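You operate a simulated robot arm through the tools that you are given. There is no shell and no other tool. Be economical: measure what you need, move in short steps, check, and stop when the job is done.

The job below is to be done with a simulated robot arm. You get a single attempt, and the scene is never put back.

## Task
Pump the teal ball up to 5 psi.
Fine: Fit the nozzle on its valve, set the dial, then press start; afterwards put the nozzle back on its stand and the dial at 0.

It is judged by the outcome, as a careful person would: the job done as asked, and still so three seconds after it is handed in. It fails if anything else is knocked over, pushed out of place, dropped, spilled or broken.

## Robot
A 6-joint arm with a two-finger parallel gripper, fixed in place. Base frame: the origin is at the foot of the arm, x ahead of it, y to its left, z up; the work surface is at about z = 0.871. Readings come in m, rad, newtons and seconds.
With the tool pointing down near the work surface it reaches from about 0.24 to 0.64 m from the base axis. Its first joint turns from -1.152 to 1.152 rad. Payload 2.7 kg.
Tool frame: the origin (TCP) lies between the finger pads and is the grasp point; the fingertips stand 0.023 m ahead of it; z points along the fingers, y is the line along which they close. The gripper opens to 0.094 m. The fingers are 0.038 m wide and 0.01 m thick; the gripper's body (0.054 by 0.096 m) begins 0.039 m behind the TCP.
Orientation is told as [roll, pitch, yaw] about the base's x, y, z axes, in that order, counted from this pose: with the fingers straight down and closing along the base's y, the tool's x points along the base's -x, its y along +y and its z along -z.

## Interface
- The arm moves only by the tool arm_command. Its argument "commands" is a list that holds one entry, the list of rows, each a list of 6 numbers: the shift along the tool's x, y, z in units of 500 mm (1.0 is 500 mm), then the turn, a rotation vector about the tool's x, y, z in units of 180 degrees (1.0 is 180 degrees). In form: [[[dx, dy, dz, ax, ay, az], ...]]. A call has 1 to 20 rows; each row is the pose to reach, as a shift and turn from the pose commanded when the call began, along the tool's axes at that moment. "hand" is the opening, from 0 (shut) to 1 (fully open), set as the call begins (left out, the last holds). A call with a number of a shift or a turn outside -1 to 1 is refused whole. A row lasts 0.2 s, in which the tool goes at most 0.05 m and 0.15 rad; a call with a longer step from one row to the next is refused whole, and so is a gripper value outside its range. Where a pose cannot be reached the arm comes as near as it can. A force on the tool above 40 N (or 10 N above the force at the start of the call, whichever is more), or a blocked arm, ends the call early, and 0.2 s more pass. The fingers move at their own pace (about 0.045 m/s each) and stop on an object; they squeeze with about 30 N. The grip force told is the motor's: it shows also when the fingers shut on nothing. Time passes only in rows, and 0.2 s behind the last, so rows that repeat a pose let the fingers close. It gives the time, the measured TCP pose, the force on the tool (base axes), the opening and the grip force at its end, in the units of the frame above (readings bear some noise), and new pictures: "pictures" is both (left out), scene, wrist or none.
- Cameras (640 x 400 px; columns grow to the right, rows downward): "scene" is fixed at [0.0675, -0.424, 1.4135]; the picture's right is [0.84, -0.54, 0.00], its down [-0.26, -0.41, -0.87] and it looks along [0.47, 0.74, -0.49] (base axes); focal length 331 px, centre (320, 200). "wrist" rides on the gripper at [0.086, 0.016, -0.075] in the tool frame; the picture's right is [-0.18, 0.98, 0.00], its down [-0.58, -0.11, -0.81] and it looks along [-0.79, -0.15, 0.59] (tool axes); focal length 243 px, centre (320, 200). There is no depth. A picture from a camera that has moved, and an enlarged one, comes with that camera's place and axes in the base frame and with its lens.
- zoom(camera, box): a new picture of the part [left, top, right, bottom] of that camera's present view, enlarged. No time passes.
- job_done(): hands the job in; it is judged then, once.

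Go step by step. Nothing tells you positions but the pictures and the camera data: compare them with the known pose of the tool, close in by small moves and look again before you grip or let go. The budget is 120 turns and 200 pictures, counting those below and the enlarged ones. Unless the task says otherwise, let go and move clear before handing in, and close with one line.

The tools are called after "Request:" by a JSON object that holds its "fn" and its "kwargs". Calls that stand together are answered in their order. arm_command: Moves the arm, as the interface text tells. Its arguments: {"type":"object","properties":{"commands":{"type":"array","items":{"type":"array","items":{"type":"array","items":{"type":"number"}}}},"hand":{"type":"number"},"pictures":{"type":"string","enum":["both","scene","wrist","none"]}},"required":["commands"]} The other tools are called the same way: zoom (camera, box) takes an enlarged picture of a part of a camera's view; job_done () hands the job in.

At the start:

```text
t: 0.0
position: [0.3461, 0.1431, 1.2496]
tool_rot: [-0.001, -0.002, 0.0]
ft_force: [0.2, 0.3, -0.1]
gripper_width: 0.0939
gripper_force: 0.1
```

scene: 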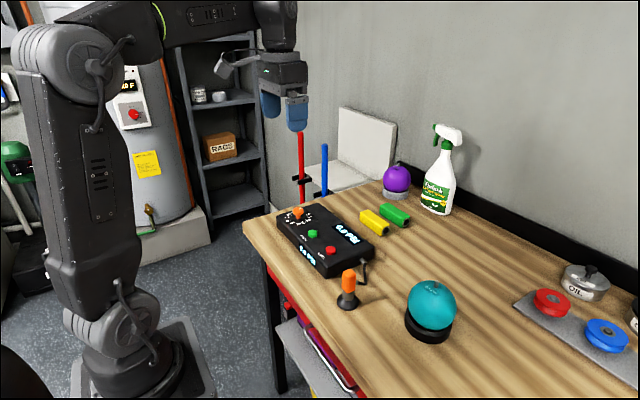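
wrist: 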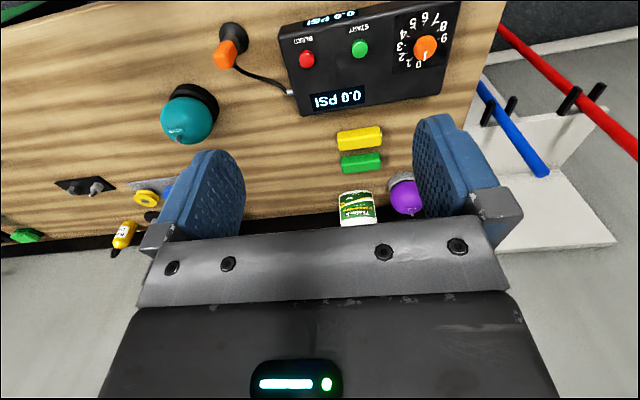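

I see a pump box with a dial (orange), start (green) and bleed (red) buttons, an orange nozzle on a stand, and the teal ball on a black ring. I'll zoom in to measure them.

Request:
{"fn": "zoom", "kwargs": {"camera": "scene", "box": [260, 190, 400, 278]}}

Request:
{"fn": "zoom", "kwargs": {"camera": "scene", "box": [320, 250, 480, 350]}}

Request:
{"fn": "zoom", "kwargs": {"camera": "wrist", "box": [140, 0, 480, 212]}}

```text
4.55 times, centred on (330, 234) of scene
camera zoom: at [0.0675, -0.424, 1.4135], right [0.84, -0.54, 0.0], down [-0.26, -0.41, -0.87], along [0.47, 0.74, -0.49], focal length 1503 px, centre (274, 46)
```

zoom: 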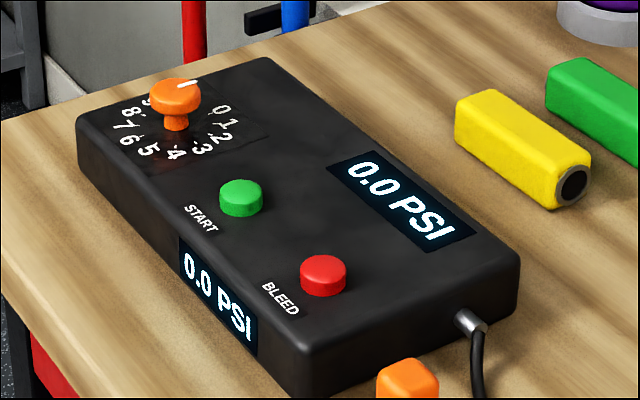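

```text
4.00 times, centred on (400, 300) of scene
camera zoom: at [0.0675, -0.424, 1.4135], right [0.84, -0.54, 0.0], down [-0.26, -0.41, -0.87], along [0.47, 0.74, -0.49], focal length 1322 px, centre (0, -200)
```

zoom: 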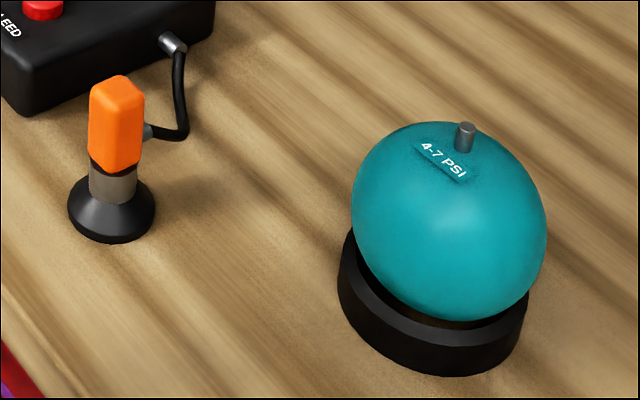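

```text
1.88 times, centred on (310, 106) of wrist
camera zoom: at [0.2608, 0.1596, 1.324], right [0.18, 0.98, 0.0], down [0.58, -0.11, 0.81], along [0.79, -0.15, -0.59], focal length 457 px, centre (339, 377)
```

zoom: 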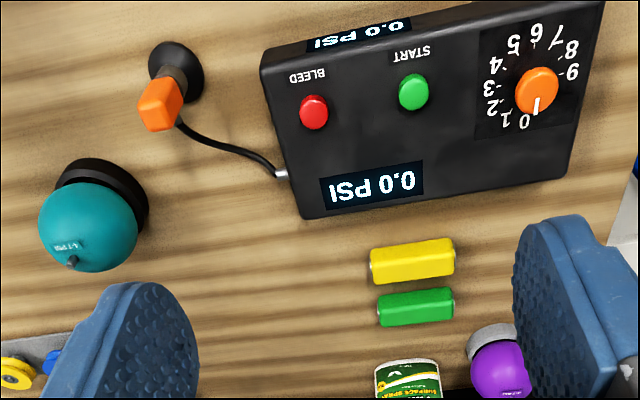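

The nozzle is near (0.40, -0.015, top 0.945), the valve near (0.50, -0.147, 0.977), the dial near (0.446, 0.287) and start near (0.435, 0.189). I'll move over the nozzle to look closer.

Request:
{"fn": "arm_command", "kwargs": {"commands": [[[-0.01, -0.06, 0.04, 0, 0, 0], [-0.02, -0.12, 0.08, 0, 0, 0], [-0.03, -0.18, 0.12, 0, 0, 0], [-0.04, -0.24, 0.16, 0, 0, 0], [-0.05, -0.29, 0.2, 0, 0, 0], [-0.06, -0.316, 0.24, 0, 0, 0], [-0.06, -0.316, 0.24, 0, 0, 0]]], "hand": 1}}

```text
t: 1.6
position: [0.3772, -0.0154, 1.1309]
tool_rot: [0.0, -0.001, 0.001]
ft_force: [-0.3, 0.5, -0.4]
gripper_width: 0.0939
gripper_force: 0.1
camera wrist: at [0.2913, 0.0012, 1.204], right [0.18, 0.98, 0.0], down [0.58, -0.11, 0.81], along [0.79, -0.15, -0.59], focal length 243 px, centre (320, 200)
```

scene: 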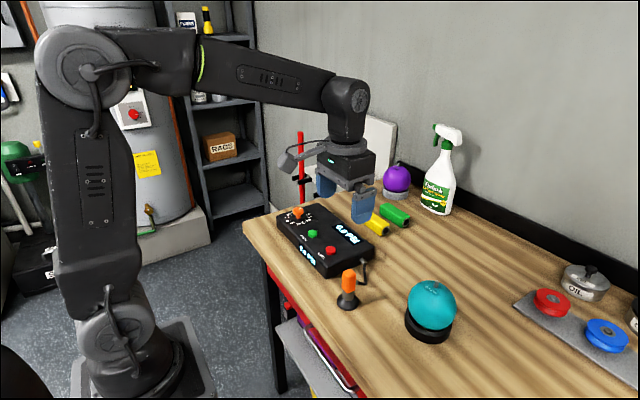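
wrist: 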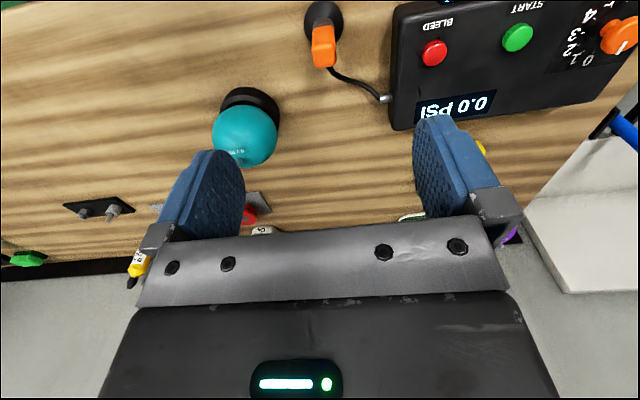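

The nozzle is almost straight below in y. I'll zoom in on it.

Request:
{"fn": "zoom", "kwargs": {"camera": "wrist", "box": [200, 0, 440, 150]}}

```text
2.67 times, centred on (320, 75) of wrist
camera zoom: at [0.2913, 0.0012, 1.204], right [0.18, 0.98, 0.0], down [0.58, -0.11, 0.81], along [0.79, -0.15, -0.59], focal length 647 px, centre (320, 533)
```

zoom: 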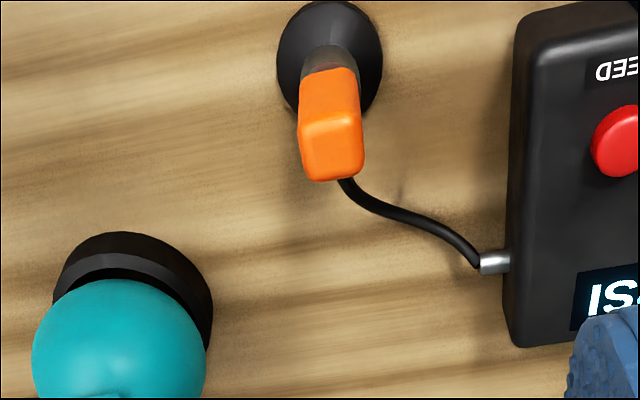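

The nozzle top is at about (0.397, -0.0145, 0.953), square to the axes, with the hose leaving toward +x. I'll descend above it.

Request:
{"fn": "arm_command", "kwargs": {"commands": [[[-0.01, 0, 0.06, 0, 0, 0], [-0.02, 0, 0.12, 0, 0, 0], [-0.036, 0.001, 0.18, 0, 0, 0], [-0.036, 0.001, 0.24, 0, 0, 0], [-0.036, 0.001, 0.24, 0, 0, 0]]]}}

```text
t: 2.8
position: [0.3959, -0.0133, 1.0107]
tool_rot: [-0.001, -0.004, 0.0]
ft_force: [-0.2, 0.5, -0.4]
gripper_width: 0.0938
gripper_force: 0.0
camera wrist: at [0.3096, 0.0022, 1.0841], right [0.18, 0.98, 0.0], down [0.58, -0.11, 0.81], along [0.79, -0.15, -0.59], focal length 243 px, centre (320, 200)
```

scene: 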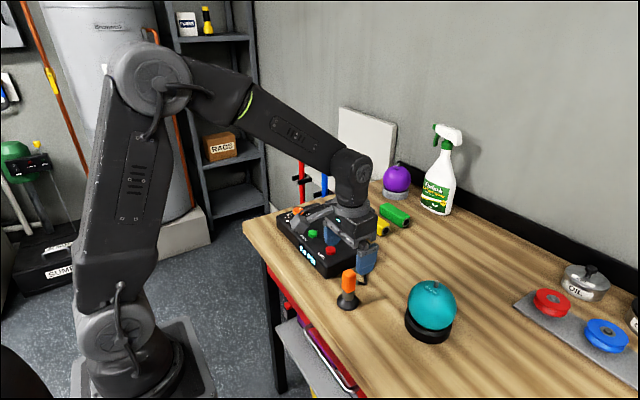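
wrist: 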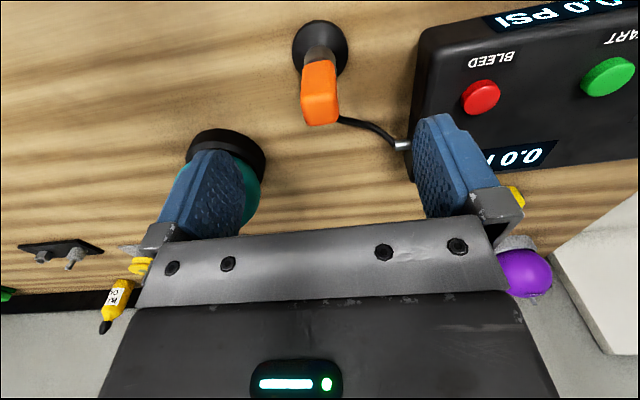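

Aligned. I'll narrow the hand a little and descend to grip height.

Request:
{"fn": "arm_command", "kwargs": {"commands": [[[0, 0, 0, 0, 0, 0], [0, 0, 0.03, 0, 0, 0], [0, 0, 0.06, 0, 0, 0], [0, 0, 0.09, 0, 0, 0], [0, 0, 0.115, 0, 0, 0], [0, 0, 0.134, 0, 0, 0], [0, 0, 0.134, 0, 0, 0]]], "hand": 0.65}}

```text
t: 4.4
position: [0.3942, -0.0147, 0.9436]
tool_rot: [0.0, -0.004, -0.001]
ft_force: [0.0, -0.7, 0.1]
gripper_width: 0.0611
gripper_force: 0.0
camera wrist: at [0.309, 0.0021, 1.0167], right [0.18, 0.98, 0.0], down [0.58, -0.11, 0.81], along [0.79, -0.15, -0.59], focal length 243 px, centre (320, 200)
```

scene: 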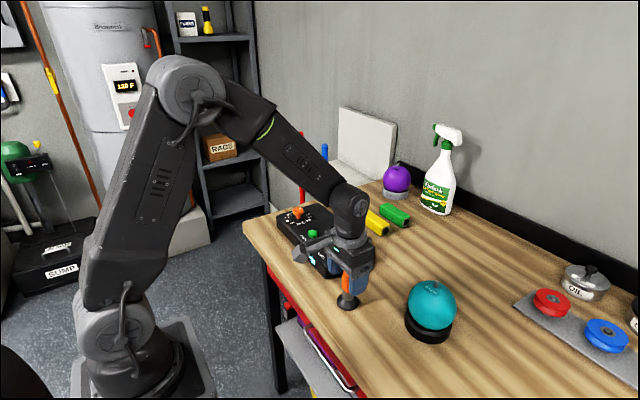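
wrist: 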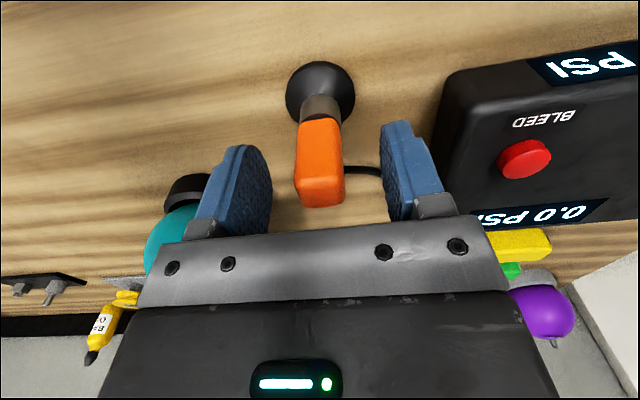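

The nozzle sits between the fingers, so I close.

Request:
{"fn": "arm_command", "kwargs": {"commands": [[[0, 0, 0, 0, 0, 0], [0, 0, 0, 0, 0, 0], [0, 0, 0, 0, 0, 0], [0, 0, 0, 0, 0, 0], [0, 0, 0, 0, 0, 0]]], "hand": 0, "pictures": "wrist"}}

```text
t: 5.6
position: [0.3942, -0.014, 0.9435]
tool_rot: [0.0, -0.001, -0.001]
ft_force: [0.4, 0.5, 0.2]
gripper_width: 0.0231
gripper_force: 29.8
camera wrist: at [0.309, 0.0022, 1.0169], right [0.18, 0.98, 0.0], down [0.58, -0.11, 0.81], along [0.79, -0.15, -0.59], focal length 243 px, centre (320, 200)
```

wrist: 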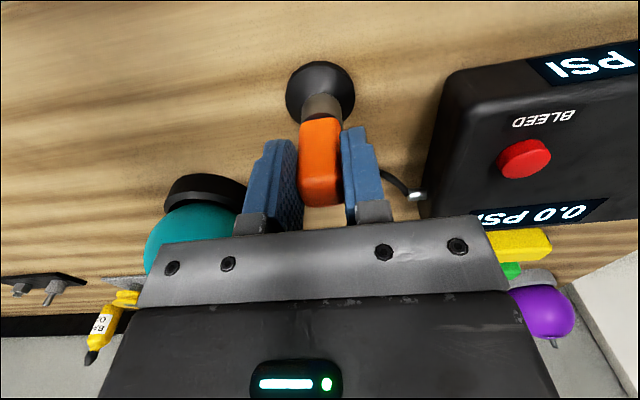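

Gripped at width 0.023. I'll lift straight up.

Request:
{"fn": "arm_command", "kwargs": {"commands": [[[0, 0, -0.02, 0, 0, 0], [0, 0, -0.05, 0, 0, 0], [0, 0, -0.09, 0, 0, 0], [0, 0, -0.13, 0, 0, 0], [0, 0, -0.17, 0, 0, 0], [0, 0, -0.17, 0, 0, 0]]]}}

Request:
{"fn": "zoom", "kwargs": {"camera": "scene", "box": [300, 220, 480, 332]}}

```text
t: 7.0
position: [0.395, -0.0134, 1.0288]
tool_rot: [-0.001, -0.003, 0.0]
ft_force: [-0.6, 0.6, -0.3]
gripper_width: 0.0231
gripper_force: 29.6
camera wrist: at [0.3095, 0.0024, 1.1018], right [0.18, 0.98, 0.0], down [0.58, -0.11, 0.81], along [0.79, -0.15, -0.59], focal length 243 px, centre (320, 200)
```

scene: 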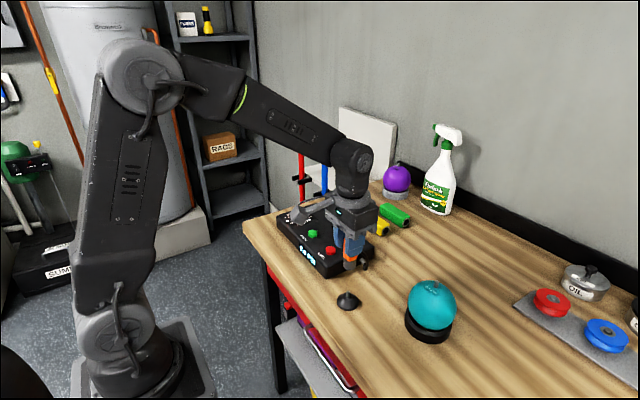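
wrist: 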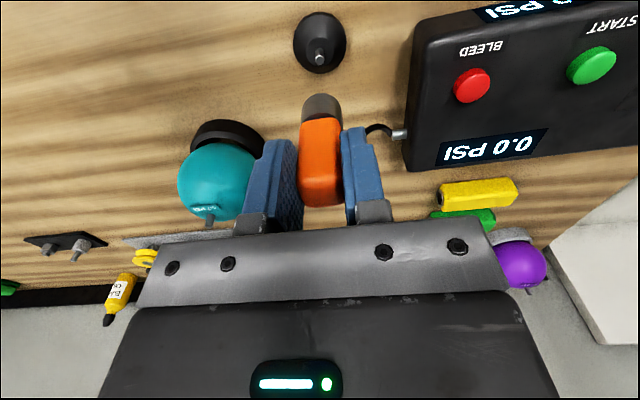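

```text
3.56 times, centred on (390, 276) of scene
camera zoom: at [0.0675, -0.424, 1.4135], right [0.84, -0.54, 0.0], down [-0.26, -0.41, -0.87], along [0.47, 0.74, -0.49], focal length 1175 px, centre (71, -70)
```

zoom: 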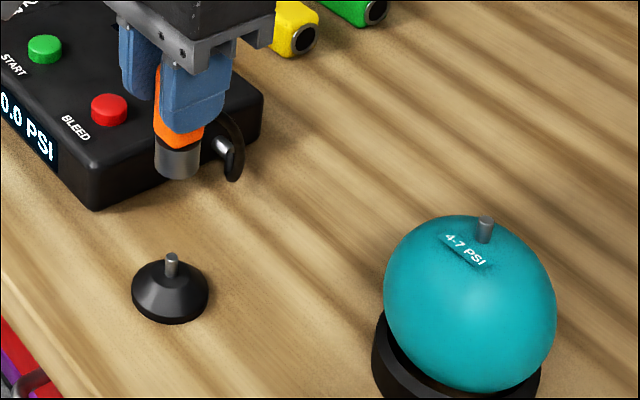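

The nozzle is off its peg. I'll zoom on the peg as the reference for matching the valve later.

Request:
{"fn": "zoom", "kwargs": {"camera": "wrist", "box": [260, 0, 380, 75]}}

Request:
{"fn": "zoom", "kwargs": {"camera": "wrist", "box": [150, 140, 310, 240]}}

```text
5.33 times, centred on (320, 38) of wrist
camera zoom: at [0.3095, 0.0024, 1.1018], right [0.18, 0.98, 0.0], down [0.58, -0.11, 0.81], along [0.79, -0.15, -0.59], focal length 1294 px, centre (320, 1067)
```

zoom: 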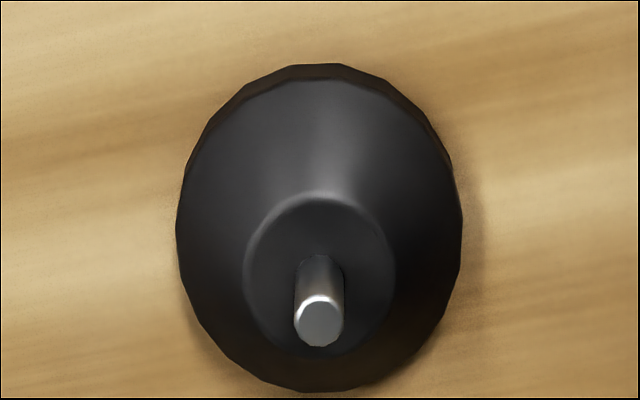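

```text
4.00 times, centred on (230, 190) of wrist
camera zoom: at [0.3095, 0.0024, 1.1018], right [0.18, 0.98, 0.0], down [0.58, -0.11, 0.81], along [0.79, -0.15, -0.59], focal length 970 px, centre (680, 240)
```

zoom: 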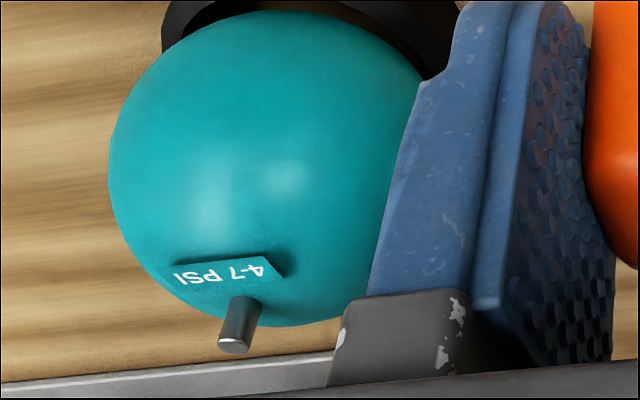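

The valve tip is at about (0.499, -0.148, 0.980). I'll carry the nozzle up and over to hover there at the same relative height as my peg reference.

Request:
{"fn": "arm_command", "kwargs": {"commands": [[[0, 0, -0.05, 0, 0, 0], [0, 0, -0.1, 0, 0, 0], [-0.03, -0.04, -0.15, 0, 0, 0], [-0.07, -0.09, -0.153, 0, 0, 0], [-0.11, -0.14, -0.153, 0, 0, 0], [-0.15, -0.19, -0.153, 0, 0, 0], [-0.19, -0.24, -0.153, 0, 0, 0], [-0.2096, -0.267, -0.153, 0, 0, 0], [-0.2096, -0.267, -0.153, 0, 0, 0]]]}}

Request:
{"fn": "zoom", "kwargs": {"camera": "wrist", "box": [260, 0, 380, 75]}}

Request:
{"fn": "zoom", "kwargs": {"camera": "scene", "box": [350, 200, 510, 300]}}

```text
t: 9.0
position: [0.4992, -0.1487, 1.1037]
tool_rot: [0.0, -0.003, 0.001]
ft_force: [0.3, 0.0, -1.4]
gripper_width: 0.0233
gripper_force: 30.5
camera wrist: at [0.4138, -0.1316, 1.1778], right [0.18, 0.98, 0.0], down [0.58, -0.11, 0.81], along [0.79, -0.15, -0.59], focal length 243 px, centre (320, 200)
```

scene: 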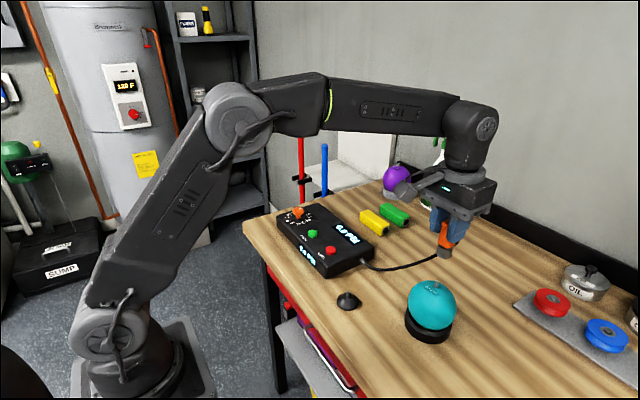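
wrist: 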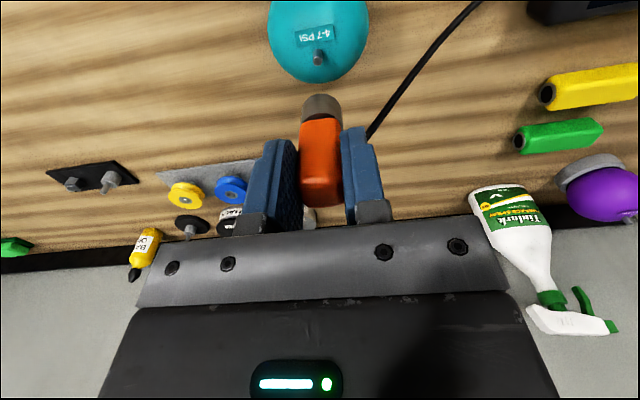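

```text
5.33 times, centred on (320, 38) of wrist
camera zoom: at [0.4138, -0.1316, 1.1778], right [0.18, 0.98, 0.0], down [0.58, -0.11, 0.81], along [0.79, -0.15, -0.59], focal length 1294 px, centre (320, 1067)
```

zoom: 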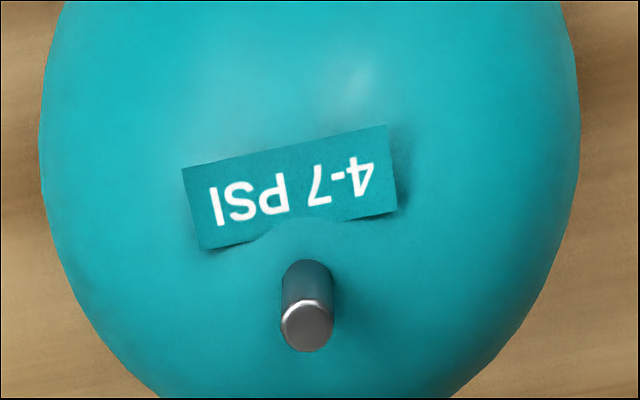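

```text
4.00 times, centred on (430, 250) of scene
camera zoom: at [0.0675, -0.424, 1.4135], right [0.84, -0.54, 0.0], down [-0.26, -0.41, -0.87], along [0.47, 0.74, -0.49], focal length 1322 px, centre (-120, 0)
```

zoom: 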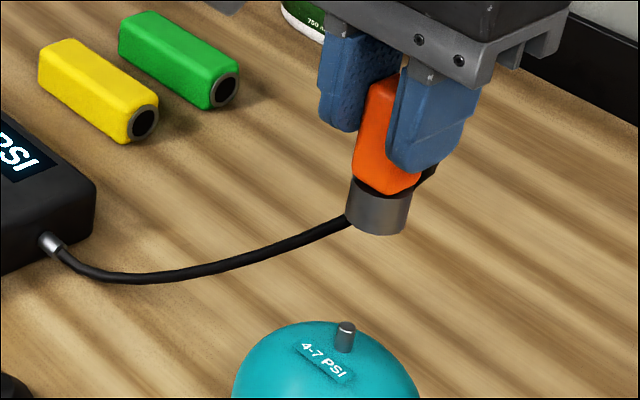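

The valve is about 2 mm to −y of the nozzle axis compared with the reference. I'll correct that and descend to just above the valve.

Request:
{"fn": "arm_command", "kwargs": {"commands": [[[-0.002, -0.0046, 0, 0, 0, 0], [-0.002, -0.0046, 0.04, 0, 0, 0], [-0.002, -0.0046, 0.08, 0, 0, 0], [-0.002, -0.0046, 0.11, 0, 0, 0], [-0.002, -0.0046, 0.11, 0, 0, 0]]], "pictures": "wrist"}}

Request:
{"fn": "zoom", "kwargs": {"camera": "scene", "box": [390, 250, 470, 300]}}

Request:
{"fn": "zoom", "kwargs": {"camera": "wrist", "box": [260, 50, 380, 125]}}

```text
t: 10.2
position: [0.4993, -0.15, 1.0493]
tool_rot: [0.0, 0.0, 0.001]
ft_force: [1.4, -0.5, 0.0]
gripper_width: 0.0235
gripper_force: 29.4
camera wrist: at [0.4155, -0.1335, 1.1227], right [0.18, 0.98, 0.0], down [0.58, -0.11, 0.81], along [0.79, -0.15, -0.59], focal length 243 px, centre (320, 200)
```

wrist: 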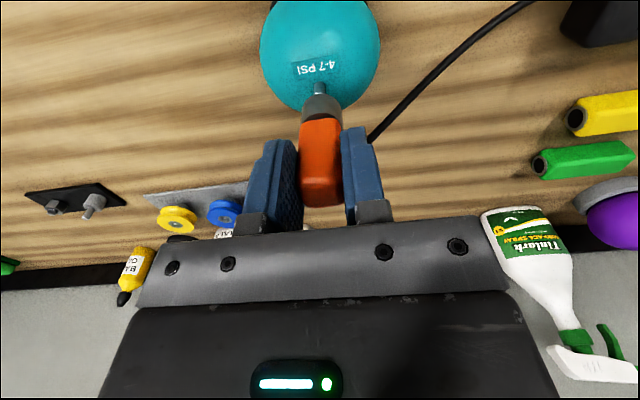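

```text
8.00 times, centred on (430, 275) of scene
camera zoom: at [0.0675, -0.424, 1.4135], right [0.84, -0.54, 0.0], down [-0.26, -0.41, -0.87], along [0.47, 0.74, -0.49], focal length 2645 px, centre (-560, -400)
```

zoom: 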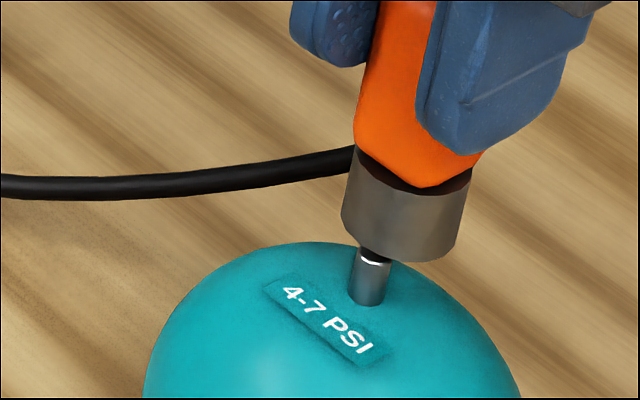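

```text
5.33 times, centred on (320, 88) of wrist
camera zoom: at [0.4155, -0.1335, 1.1227], right [0.18, 0.98, 0.0], down [0.58, -0.11, 0.81], along [0.79, -0.15, -0.59], focal length 1294 px, centre (320, 800)
```

zoom: 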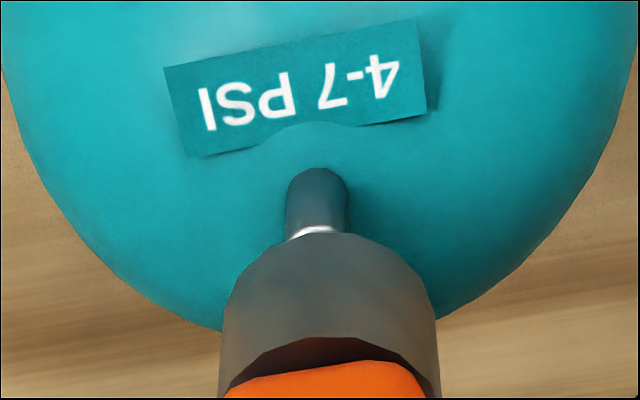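

The scene view suggests the nozzle is about 5 mm too far in +x, and the valve tip is higher than I estimated. I'll raise slightly, shift −x and recheck.

Request:
{"fn": "arm_command", "kwargs": {"commands": [[[0, 0, -0.01, 0, 0, 0], [0.01, -0.001, -0.016, 0, 0, 0], [0.01, -0.001, -0.016, 0, 0, 0]]], "pictures": "none"}}

Request:
{"fn": "zoom", "kwargs": {"camera": "scene", "box": [390, 250, 470, 300]}}

Request:
{"fn": "zoom", "kwargs": {"camera": "wrist", "box": [260, 40, 380, 115]}}

```text
t: 11.0
position: [0.4956, -0.1497, 1.0573]
tool_rot: [0.0, -0.001, 0.001]
ft_force: [0.4, 0.4, -0.7]
gripper_width: 0.0233
gripper_force: 29.7
```

```text
8.00 times, centred on (430, 275) of scene
camera zoom: at [0.0675, -0.424, 1.4135], right [0.84, -0.54, 0.0], down [-0.26, -0.41, -0.87], along [0.47, 0.74, -0.49], focal length 2645 px, centre (-560, -400)
```

zoom: 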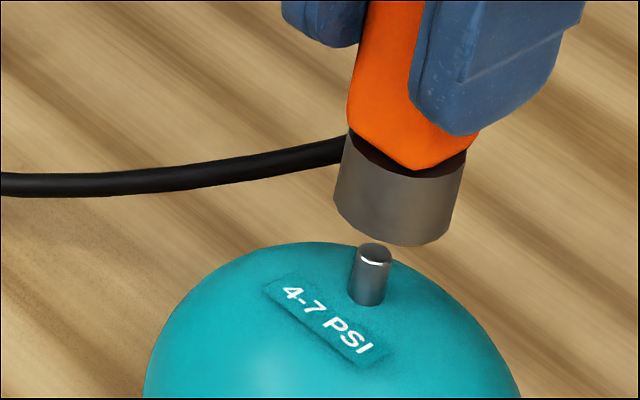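

```text
5.33 times, centred on (320, 78) of wrist
camera zoom: at [0.4102, -0.1344, 1.1311], right [0.18, 0.98, 0.0], down [0.58, -0.11, 0.81], along [0.79, -0.15, -0.59], focal length 1294 px, centre (320, 853)
```

zoom: 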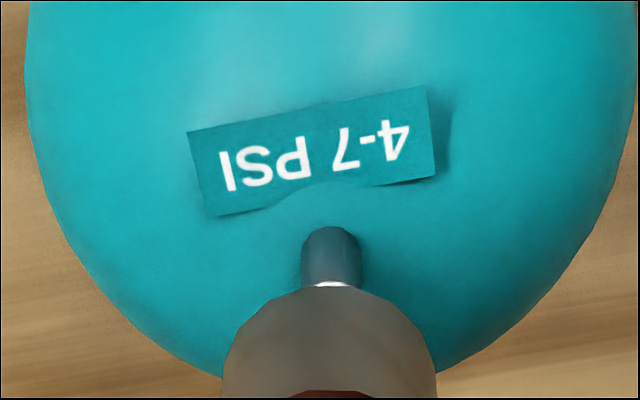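

Much better aligned; about 1.5 mm −x and 0.8 mm +y remain. I'll apply these and descend to start engaging.

Request:
{"fn": "arm_command", "kwargs": {"commands": [[[0.003, 0.0014, 0, 0, 0, 0], [0.003, 0.0014, 0.008, 0, 0, 0], [0.003, 0.0014, 0.016, 0, 0, 0], [0.003, 0.0014, 0.024, 0, 0, 0], [0.003, 0.0014, 0.03, 0, 0, 0]]], "pictures": "none"}}

Request:
{"fn": "zoom", "kwargs": {"camera": "scene", "box": [390, 250, 470, 300]}}

Request:
{"fn": "zoom", "kwargs": {"camera": "wrist", "box": [260, 50, 380, 125]}}

```text
t: 12.2
position: [0.4928, -0.15, 1.0429]
tool_rot: [-0.001, -0.001, -0.001]
ft_force: [-0.8, -0.6, -0.4]
gripper_width: 0.0232
gripper_force: 30.4
```

```text
8.00 times, centred on (430, 275) of scene
camera zoom: at [0.0675, -0.424, 1.4135], right [0.84, -0.54, 0.0], down [-0.26, -0.41, -0.87], along [0.47, 0.74, -0.49], focal length 2645 px, centre (-560, -400)
```

zoom: 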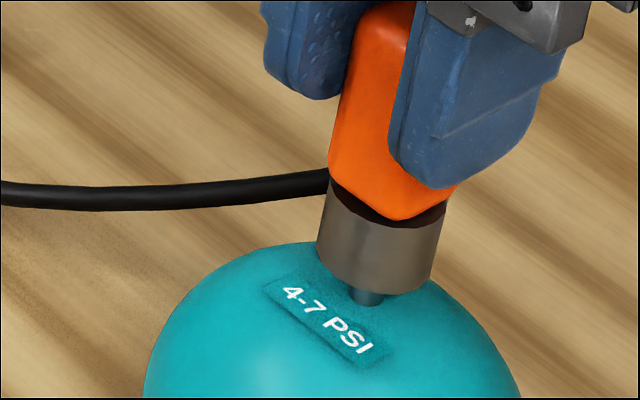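

```text
5.33 times, centred on (320, 88) of wrist
camera zoom: at [0.4084, -0.1337, 1.1166], right [0.18, 0.98, 0.0], down [0.58, -0.11, 0.81], along [0.79, -0.15, -0.59], focal length 1294 px, centre (320, 800)
```

zoom: 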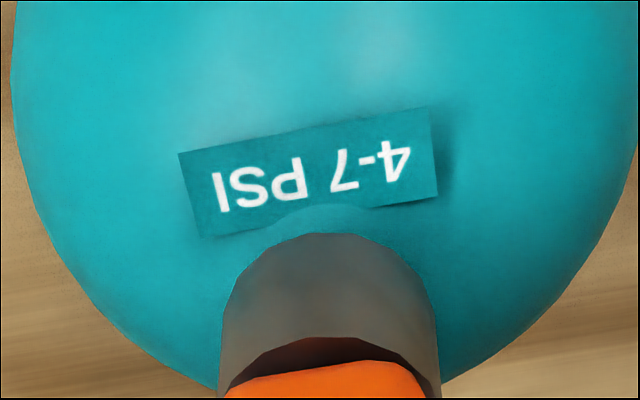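

The valve is inside the nozzle bore with no force. I'll press down in small steps until it seats.

Request:
{"fn": "arm_command", "kwargs": {"commands": [[[0, 0, 0.004, 0, 0, 0], [0, 0, 0.008, 0, 0, 0], [0, 0, 0.012, 0, 0, 0], [0, 0, 0.014, 0, 0, 0], [0, 0, 0.014, 0, 0, 0]]], "pictures": "none"}}

Request:
{"fn": "zoom", "kwargs": {"camera": "scene", "box": [390, 250, 470, 300]}}

```text
t: 13.4
position: [0.4943, -0.1492, 1.0361]
tool_rot: [0.0, -0.003, 0.002]
ft_force: [-0.4, -0.2, -0.3]
gripper_width: 0.0231
gripper_force: 29.9
```

```text
8.00 times, centred on (430, 275) of scene
camera zoom: at [0.0675, -0.424, 1.4135], right [0.84, -0.54, 0.0], down [-0.26, -0.41, -0.87], along [0.47, 0.74, -0.49], focal length 2645 px, centre (-560, -400)
```

zoom: 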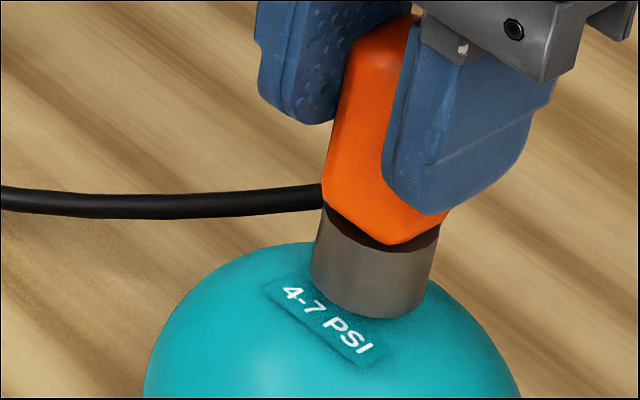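

It's nearly against the ball and there's still no force. I'll ease down a bit more.

Request:
{"fn": "arm_command", "kwargs": {"commands": [[[0, 0, 0.002, 0, 0, 0], [0, 0, 0.004, 0, 0, 0], [0, 0, 0.006, 0, 0, 0], [0, 0, 0.006, 0, 0, 0]]], "pictures": "none"}}

Request:
{"fn": "zoom", "kwargs": {"camera": "scene", "box": [390, 250, 470, 300]}}

Request:
{"fn": "zoom", "kwargs": {"camera": "wrist", "box": [240, 0, 400, 100]}}

```text
t: 14.4
position: [0.4925, -0.1496, 1.0337]
tool_rot: [0.0, -0.002, -0.001]
ft_force: [0.4, 0.3, -1.2]
gripper_width: 0.0232
gripper_force: 30.4
```

```text
8.00 times, centred on (430, 275) of scene
camera zoom: at [0.0675, -0.424, 1.4135], right [0.84, -0.54, 0.0], down [-0.26, -0.41, -0.87], along [0.47, 0.74, -0.49], focal length 2645 px, centre (-560, -400)
```

zoom: 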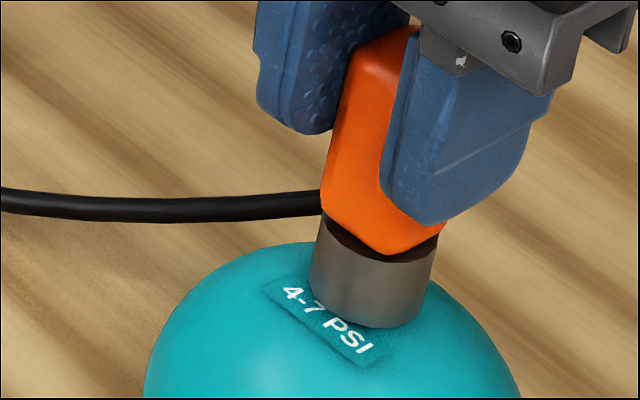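

```text
4.00 times, centred on (320, 50) of wrist
camera zoom: at [0.4082, -0.1338, 1.1065], right [0.18, 0.98, 0.0], down [0.58, -0.11, 0.81], along [0.79, -0.15, -0.59], focal length 970 px, centre (320, 800)
```

zoom: 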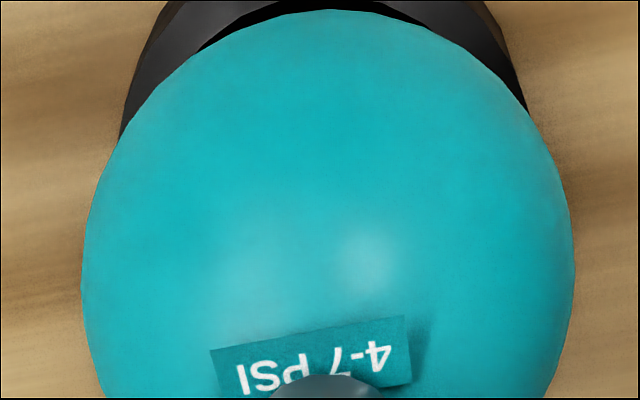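

Still free. I'll go 3 mm further while watching force.

Request:
{"fn": "arm_command", "kwargs": {"commands": [[[0, 0, 0.002, 0, 0, 0], [0, 0, 0.004, 0, 0, 0], [0, 0, 0.006, 0, 0, 0], [0, 0, 0.006, 0, 0, 0]]], "pictures": "none"}}

Request:
{"fn": "zoom", "kwargs": {"camera": "scene", "box": [390, 250, 470, 300]}}

```text
t: 15.4
position: [0.494, -0.1496, 1.0301]
tool_rot: [0.001, -0.001, 0.001]
ft_force: [-0.3, 0.1, 2.5]
gripper_width: 0.0233
gripper_force: 30.0
```

```text
8.00 times, centred on (430, 275) of scene
camera zoom: at [0.0675, -0.424, 1.4135], right [0.84, -0.54, 0.0], down [-0.26, -0.41, -0.87], along [0.47, 0.74, -0.49], focal length 2645 px, centre (-560, -400)
```

zoom: 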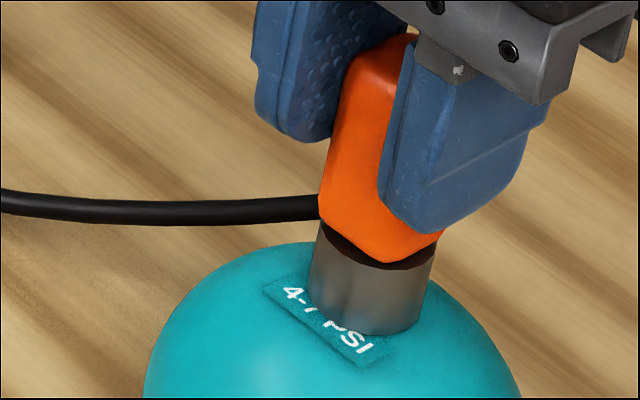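

Contact begins at 2.5 N. One more millimetre to seat it firmly, watching the force.

Request:
{"fn": "arm_command", "kwargs": {"commands": [[[0, 0, 0.001, 0, 0, 0], [0, 0, 0.002, 0, 0, 0], [0, 0, 0.002, 0, 0, 0]]], "pictures": "none"}}

```text
t: 16.2
position: [0.4937, -0.1495, 1.0306]
tool_rot: [-0.001, -0.003, 0.0]
ft_force: [-4.7, 0.9, 14.3]
gripper_width: 0.023
gripper_force: 29.8
```

It's firmly seated (14 N). I'll relax by 1 mm and open the fingers.

Request:
{"fn": "arm_command", "kwargs": {"commands": [[[0, 0, -0.002, 0, 0, 0], [0, 0, -0.002, 0, 0, 0]]], "pictures": "none"}}

Request:
{"fn": "arm_command", "kwargs": {"commands": [[[0, 0, 0, 0, 0, 0], [0, 0, 0, 0, 0, 0], [0, 0, 0, 0, 0, 0], [0, 0, 0, 0, 0, 0]]], "hand": 0.6}}

Request:
{"fn": "zoom", "kwargs": {"camera": "scene", "box": [390, 250, 470, 300]}}

```text
t: 16.8
position: [0.495, -0.1505, 1.0301]
tool_rot: [0.001, 0.0, 0.001]
ft_force: [-2.9, -0.1, 12.0]
gripper_width: 0.0231
gripper_force: 30.0
```

```text
t: 17.8
position: [0.4933, -0.1495, 1.0306]
tool_rot: [0.001, -0.003, 0.0]
ft_force: [-0.3, 0.0, -0.2]
gripper_width: 0.0563
gripper_force: 0.0
camera wrist: at [0.4084, -0.1336, 1.1036], right [0.18, 0.98, 0.0], down [0.58, -0.11, 0.81], along [0.79, -0.15, -0.59], focal length 243 px, centre (320, 200)
```

scene: 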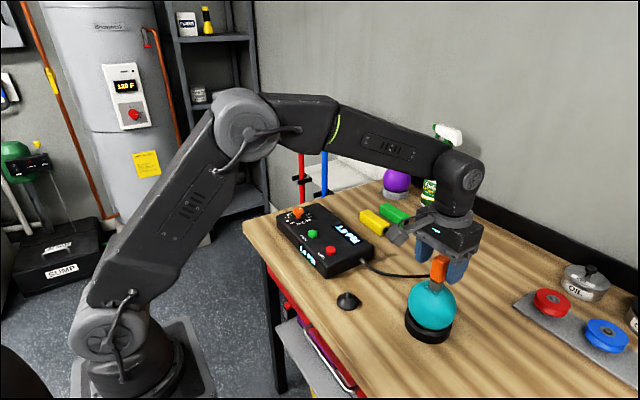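
wrist: 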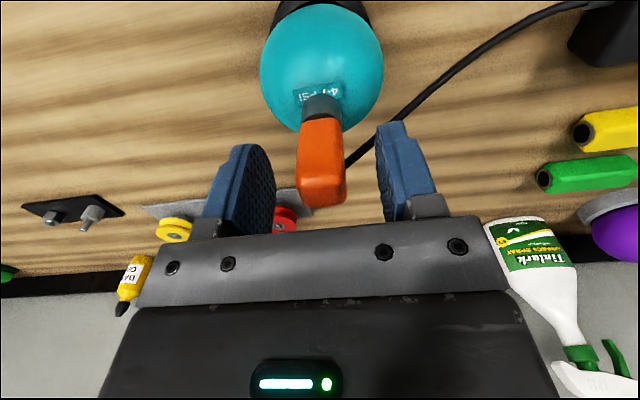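

```text
8.00 times, centred on (430, 275) of scene
camera zoom: at [0.0675, -0.424, 1.4135], right [0.84, -0.54, 0.0], down [-0.26, -0.41, -0.87], along [0.47, 0.74, -0.49], focal length 2645 px, centre (-560, -400)
```

zoom: 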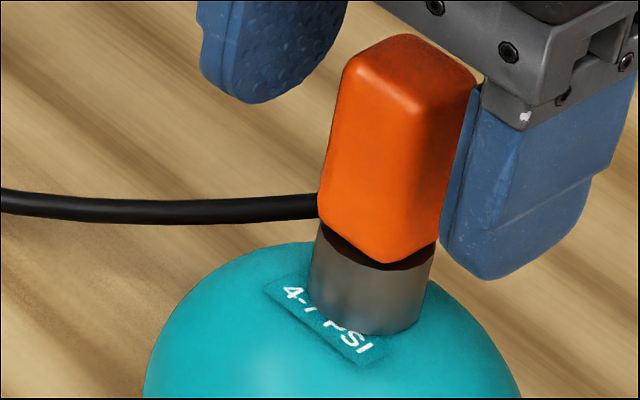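

The nozzle stays on the valve by itself. I'll rise clear and go over to the dial.

Request:
{"fn": "arm_command", "kwargs": {"commands": [[[0, 0, -0.03, 0, 0, 0], [0, 0, -0.08, 0, 0, 0], [0, 0, -0.14, 0, 0, 0], [0, 0, -0.2, 0, 0, 0], [0.01, 0.08, -0.2, 0, 0, 0], [0.03, 0.17, -0.2, 0, 0, 0], [0.05, 0.26, -0.2, 0, 0, 0], [0.07, 0.35, -0.2, 0, 0, 0], [0.09, 0.44, -0.2, 0, 0, 0], [0.1, 0.53, -0.2, 0, 0, 0], [0.1, 0.62, -0.2, 0, 0, 0], [0.1, 0.71, -0.2, 0, 0, 0], [0.1, 0.79, -0.19, 0, 0, 0], [0.1, 0.87, -0.16, 0, 0, 0], [0.1, 0.87, -0.12, 0, 0, 0], [0.1, 0.87, -0.12, 0, 0, 0]]]}}

Request:
{"fn": "zoom", "kwargs": {"camera": "scene", "box": [250, 180, 490, 330]}}

Request:
{"fn": "zoom", "kwargs": {"camera": "wrist", "box": [200, 0, 440, 150]}}

```text
t: 21.2
position: [0.4421, 0.2858, 1.0907]
tool_rot: [0.001, -0.002, 0.0]
ft_force: [-0.4, -0.8, 0.3]
gripper_width: 0.0565
gripper_force: 0.0
camera wrist: at [0.3572, 0.3018, 1.1642], right [0.18, 0.98, 0.0], down [0.58, -0.11, 0.81], along [0.79, -0.15, -0.59], focal length 243 px, centre (320, 200)
```

scene: 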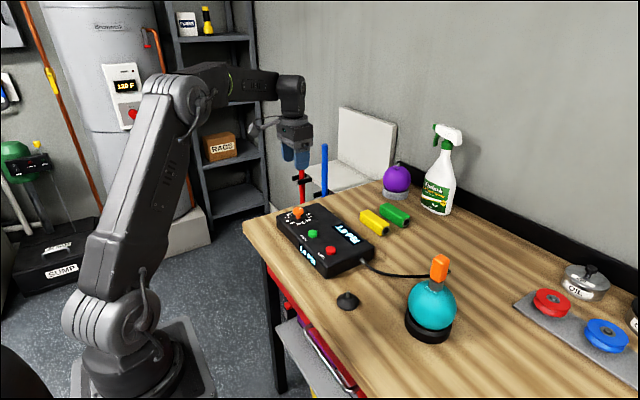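
wrist: 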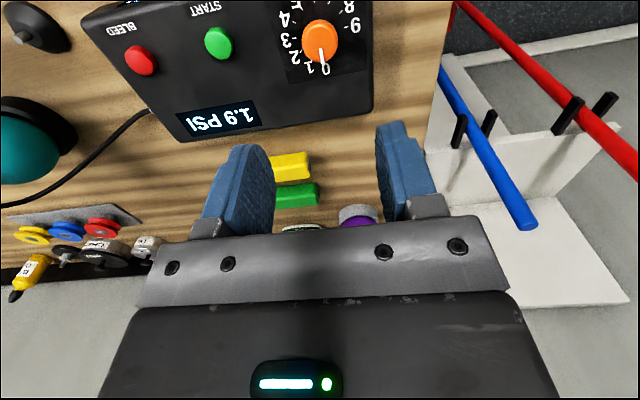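

```text
2.67 times, centred on (370, 255) of scene
camera zoom: at [0.0675, -0.424, 1.4135], right [0.84, -0.54, 0.0], down [-0.26, -0.41, -0.87], along [0.47, 0.74, -0.49], focal length 882 px, centre (187, 53)
```

zoom: 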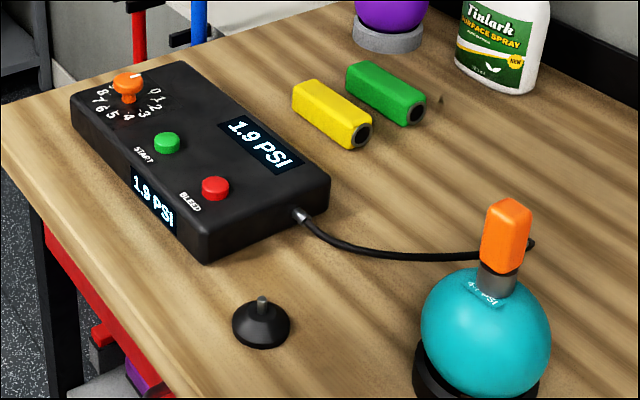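

```text
2.67 times, centred on (320, 75) of wrist
camera zoom: at [0.3572, 0.3018, 1.1642], right [0.18, 0.98, 0.0], down [0.58, -0.11, 0.81], along [0.79, -0.15, -0.59], focal length 647 px, centre (320, 533)
```

zoom: 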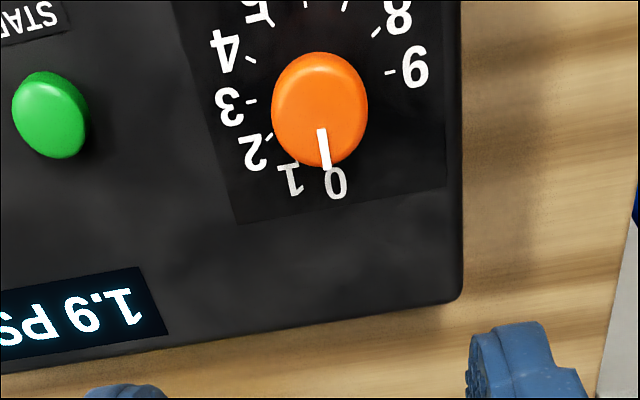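

The display now reads 1.9 PSI, so the nozzle is connected. The dial is centred at about (0.445, 0.285) with ticks every 30°, clockwise from 0 at +x, so 5 means a 150° clockwise turn. I'll pre-rotate the hand −120° first.

Request:
{"fn": "arm_command", "kwargs": {"commands": [[[0, 0, 0, 0, 0, -0.0444], [0, 0, 0, 0, 0, -0.0889], [0, 0, 0, 0, 0, -0.1333], [0, 0, 0, 0, 0, -0.1778], [0, 0, 0, 0, 0, -0.2222], [0, 0, 0, 0, 0, -0.2667], [0, 0, 0, 0, 0, -0.3111], [0, 0, 0, 0, 0, -0.3556], [0, 0, 0, 0, 0, -0.4], [0, 0, 0, 0, 0, -0.4444], [0, 0, 0, 0, 0, -0.4889], [0, 0, 0, 0, 0, -0.5333], [0, 0, 0, 0, 0, -0.5778], [0, 0, 0, 0, 0, -0.6222], [0, 0, 0, 0, 0, -0.6667], [0, 0, 0, 0, 0, -0.6667]]]}}

```text
t: 24.6
position: [0.4437, 0.2856, 1.09]
tool_rot: [-0.002, 0.001, 2.096]
ft_force: [-0.4, -0.5, 0.1]
gripper_width: 0.0562
gripper_force: 0.1
camera wrist: at [0.4741, 0.2023, 1.1639], right [-0.94, -0.33, 0.0], down [-0.2, 0.56, 0.81], along [-0.27, 0.76, -0.59], focal length 243 px, centre (320, 200)
```

scene: 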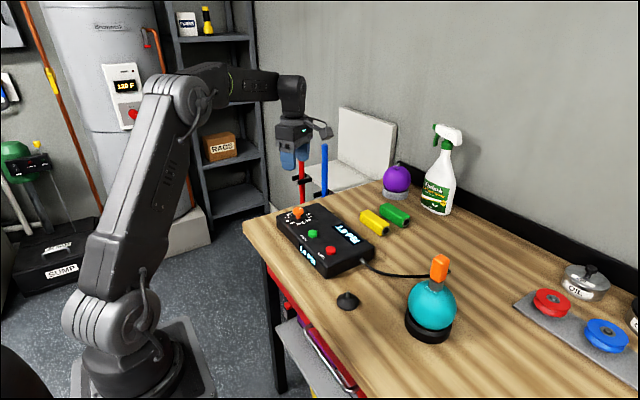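
wrist: 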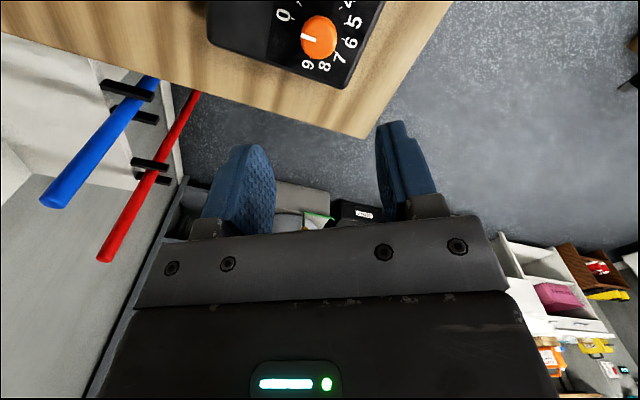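

The rotation reached its target. From this second viewpoint I'll re-measure the knob.

Request:
{"fn": "zoom", "kwargs": {"camera": "wrist", "box": [260, 0, 380, 75]}}

```text
5.33 times, centred on (320, 38) of wrist
camera zoom: at [0.4741, 0.2023, 1.1639], right [-0.94, -0.33, 0.0], down [-0.2, 0.56, 0.81], along [-0.27, 0.76, -0.59], focal length 1294 px, centre (320, 1067)
```

zoom: 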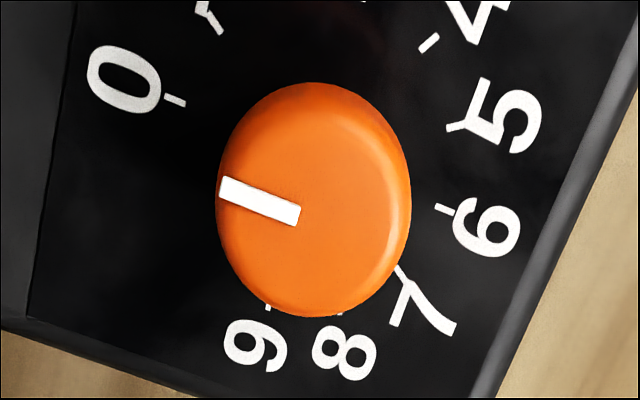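

The knob top is at (0.445, 0.285, 0.917) and the panel at about 0.901. I'll descend so the fingers straddle the knob.

Request:
{"fn": "arm_command", "kwargs": {"commands": [[[0.0013, -0.0022, 0.06, 0, 0, 0], [0.0013, -0.0022, 0.12, 0, 0, 0], [0.0013, -0.0022, 0.18, 0, 0, 0], [0.0013, -0.0022, 0.23, 0, 0, 0], [0.0013, -0.0022, 0.27, 0, 0, 0], [0.0013, -0.0022, 0.295, 0, 0, 0], [0.0013, -0.0022, 0.31, 0, 0, 0], [0.0013, -0.0022, 0.31, 0, 0, 0]]]}}

Request:
{"fn": "zoom", "kwargs": {"camera": "scene", "box": [260, 175, 340, 225]}}

Request:
{"fn": "zoom", "kwargs": {"camera": "wrist", "box": [200, 50, 440, 200]}}

```text
t: 26.4
position: [0.4449, 0.2855, 0.9336]
tool_rot: [0.0, 0.0, 2.095]
ft_force: [-0.1, -0.2, 0.6]
gripper_width: 0.0564
gripper_force: 0.1
camera wrist: at [0.4754, 0.2023, 1.0087], right [-0.94, -0.33, 0.0], down [-0.2, 0.56, 0.81], along [-0.27, 0.76, -0.59], focal length 243 px, centre (320, 200)
```

scene: 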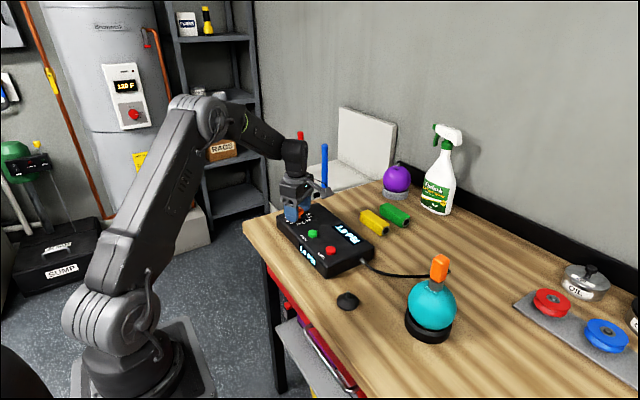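
wrist: 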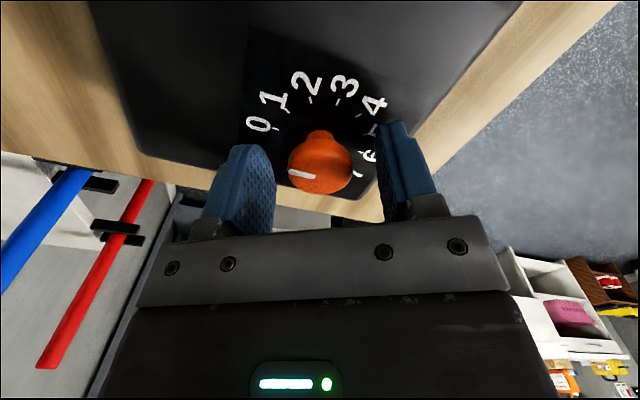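

```text
8.00 times, centred on (300, 200) of scene
camera zoom: at [0.0675, -0.424, 1.4135], right [0.84, -0.54, 0.0], down [-0.26, -0.41, -0.87], along [0.47, 0.74, -0.49], focal length 2645 px, centre (480, 200)
```

zoom: 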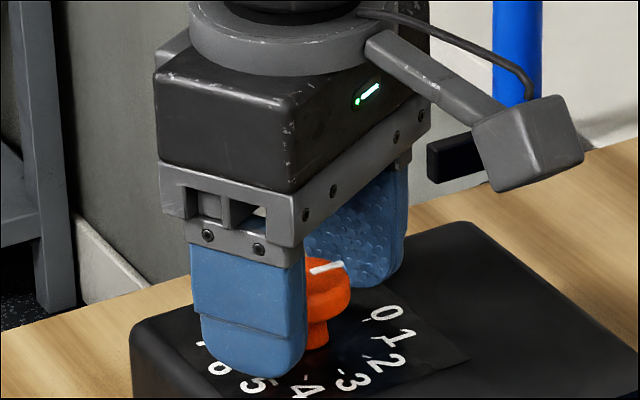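

```text
2.67 times, centred on (320, 125) of wrist
camera zoom: at [0.4754, 0.2023, 1.0087], right [-0.94, -0.33, 0.0], down [-0.2, 0.56, 0.81], along [-0.27, 0.76, -0.59], focal length 647 px, centre (320, 400)
```

zoom: 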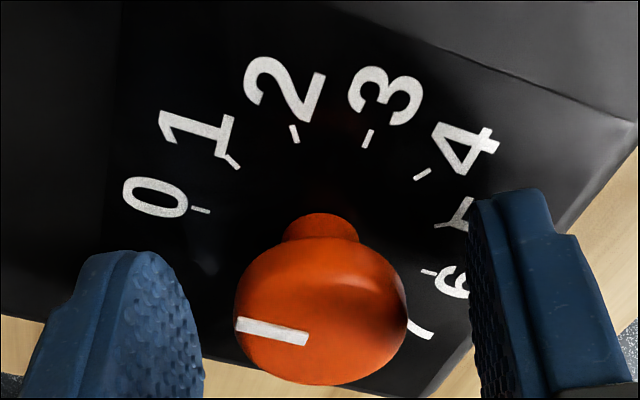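

The knob head sits between the pads. I'll close on it.

Request:
{"fn": "arm_command", "kwargs": {"commands": [[[0, 0, 0, 0, 0, 0], [0, 0, 0, 0, 0, 0], [0, 0, 0, 0, 0, 0], [0, 0, 0, 0, 0, 0]]], "hand": 0, "pictures": "wrist"}}

```text
t: 27.4
position: [0.4442, 0.2849, 0.9354]
tool_rot: [0.001, -0.001, 2.095]
ft_force: [-0.8, 0.0, -0.4]
gripper_width: 0.0312
gripper_force: 45.3
camera wrist: at [0.4753, 0.2023, 1.0088], right [-0.94, -0.33, 0.0], down [-0.2, 0.56, 0.81], along [-0.27, 0.76, -0.59], focal length 243 px, centre (320, 200)
```

wrist: 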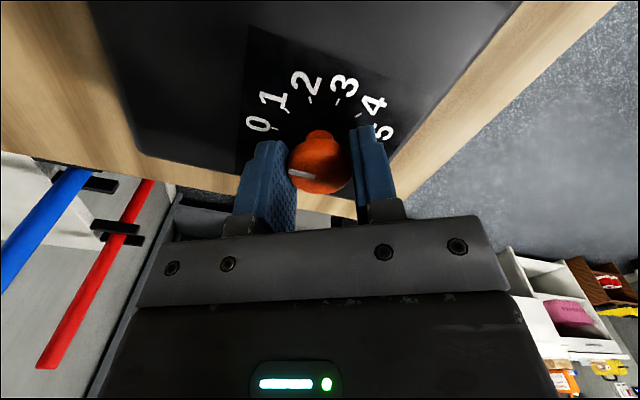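

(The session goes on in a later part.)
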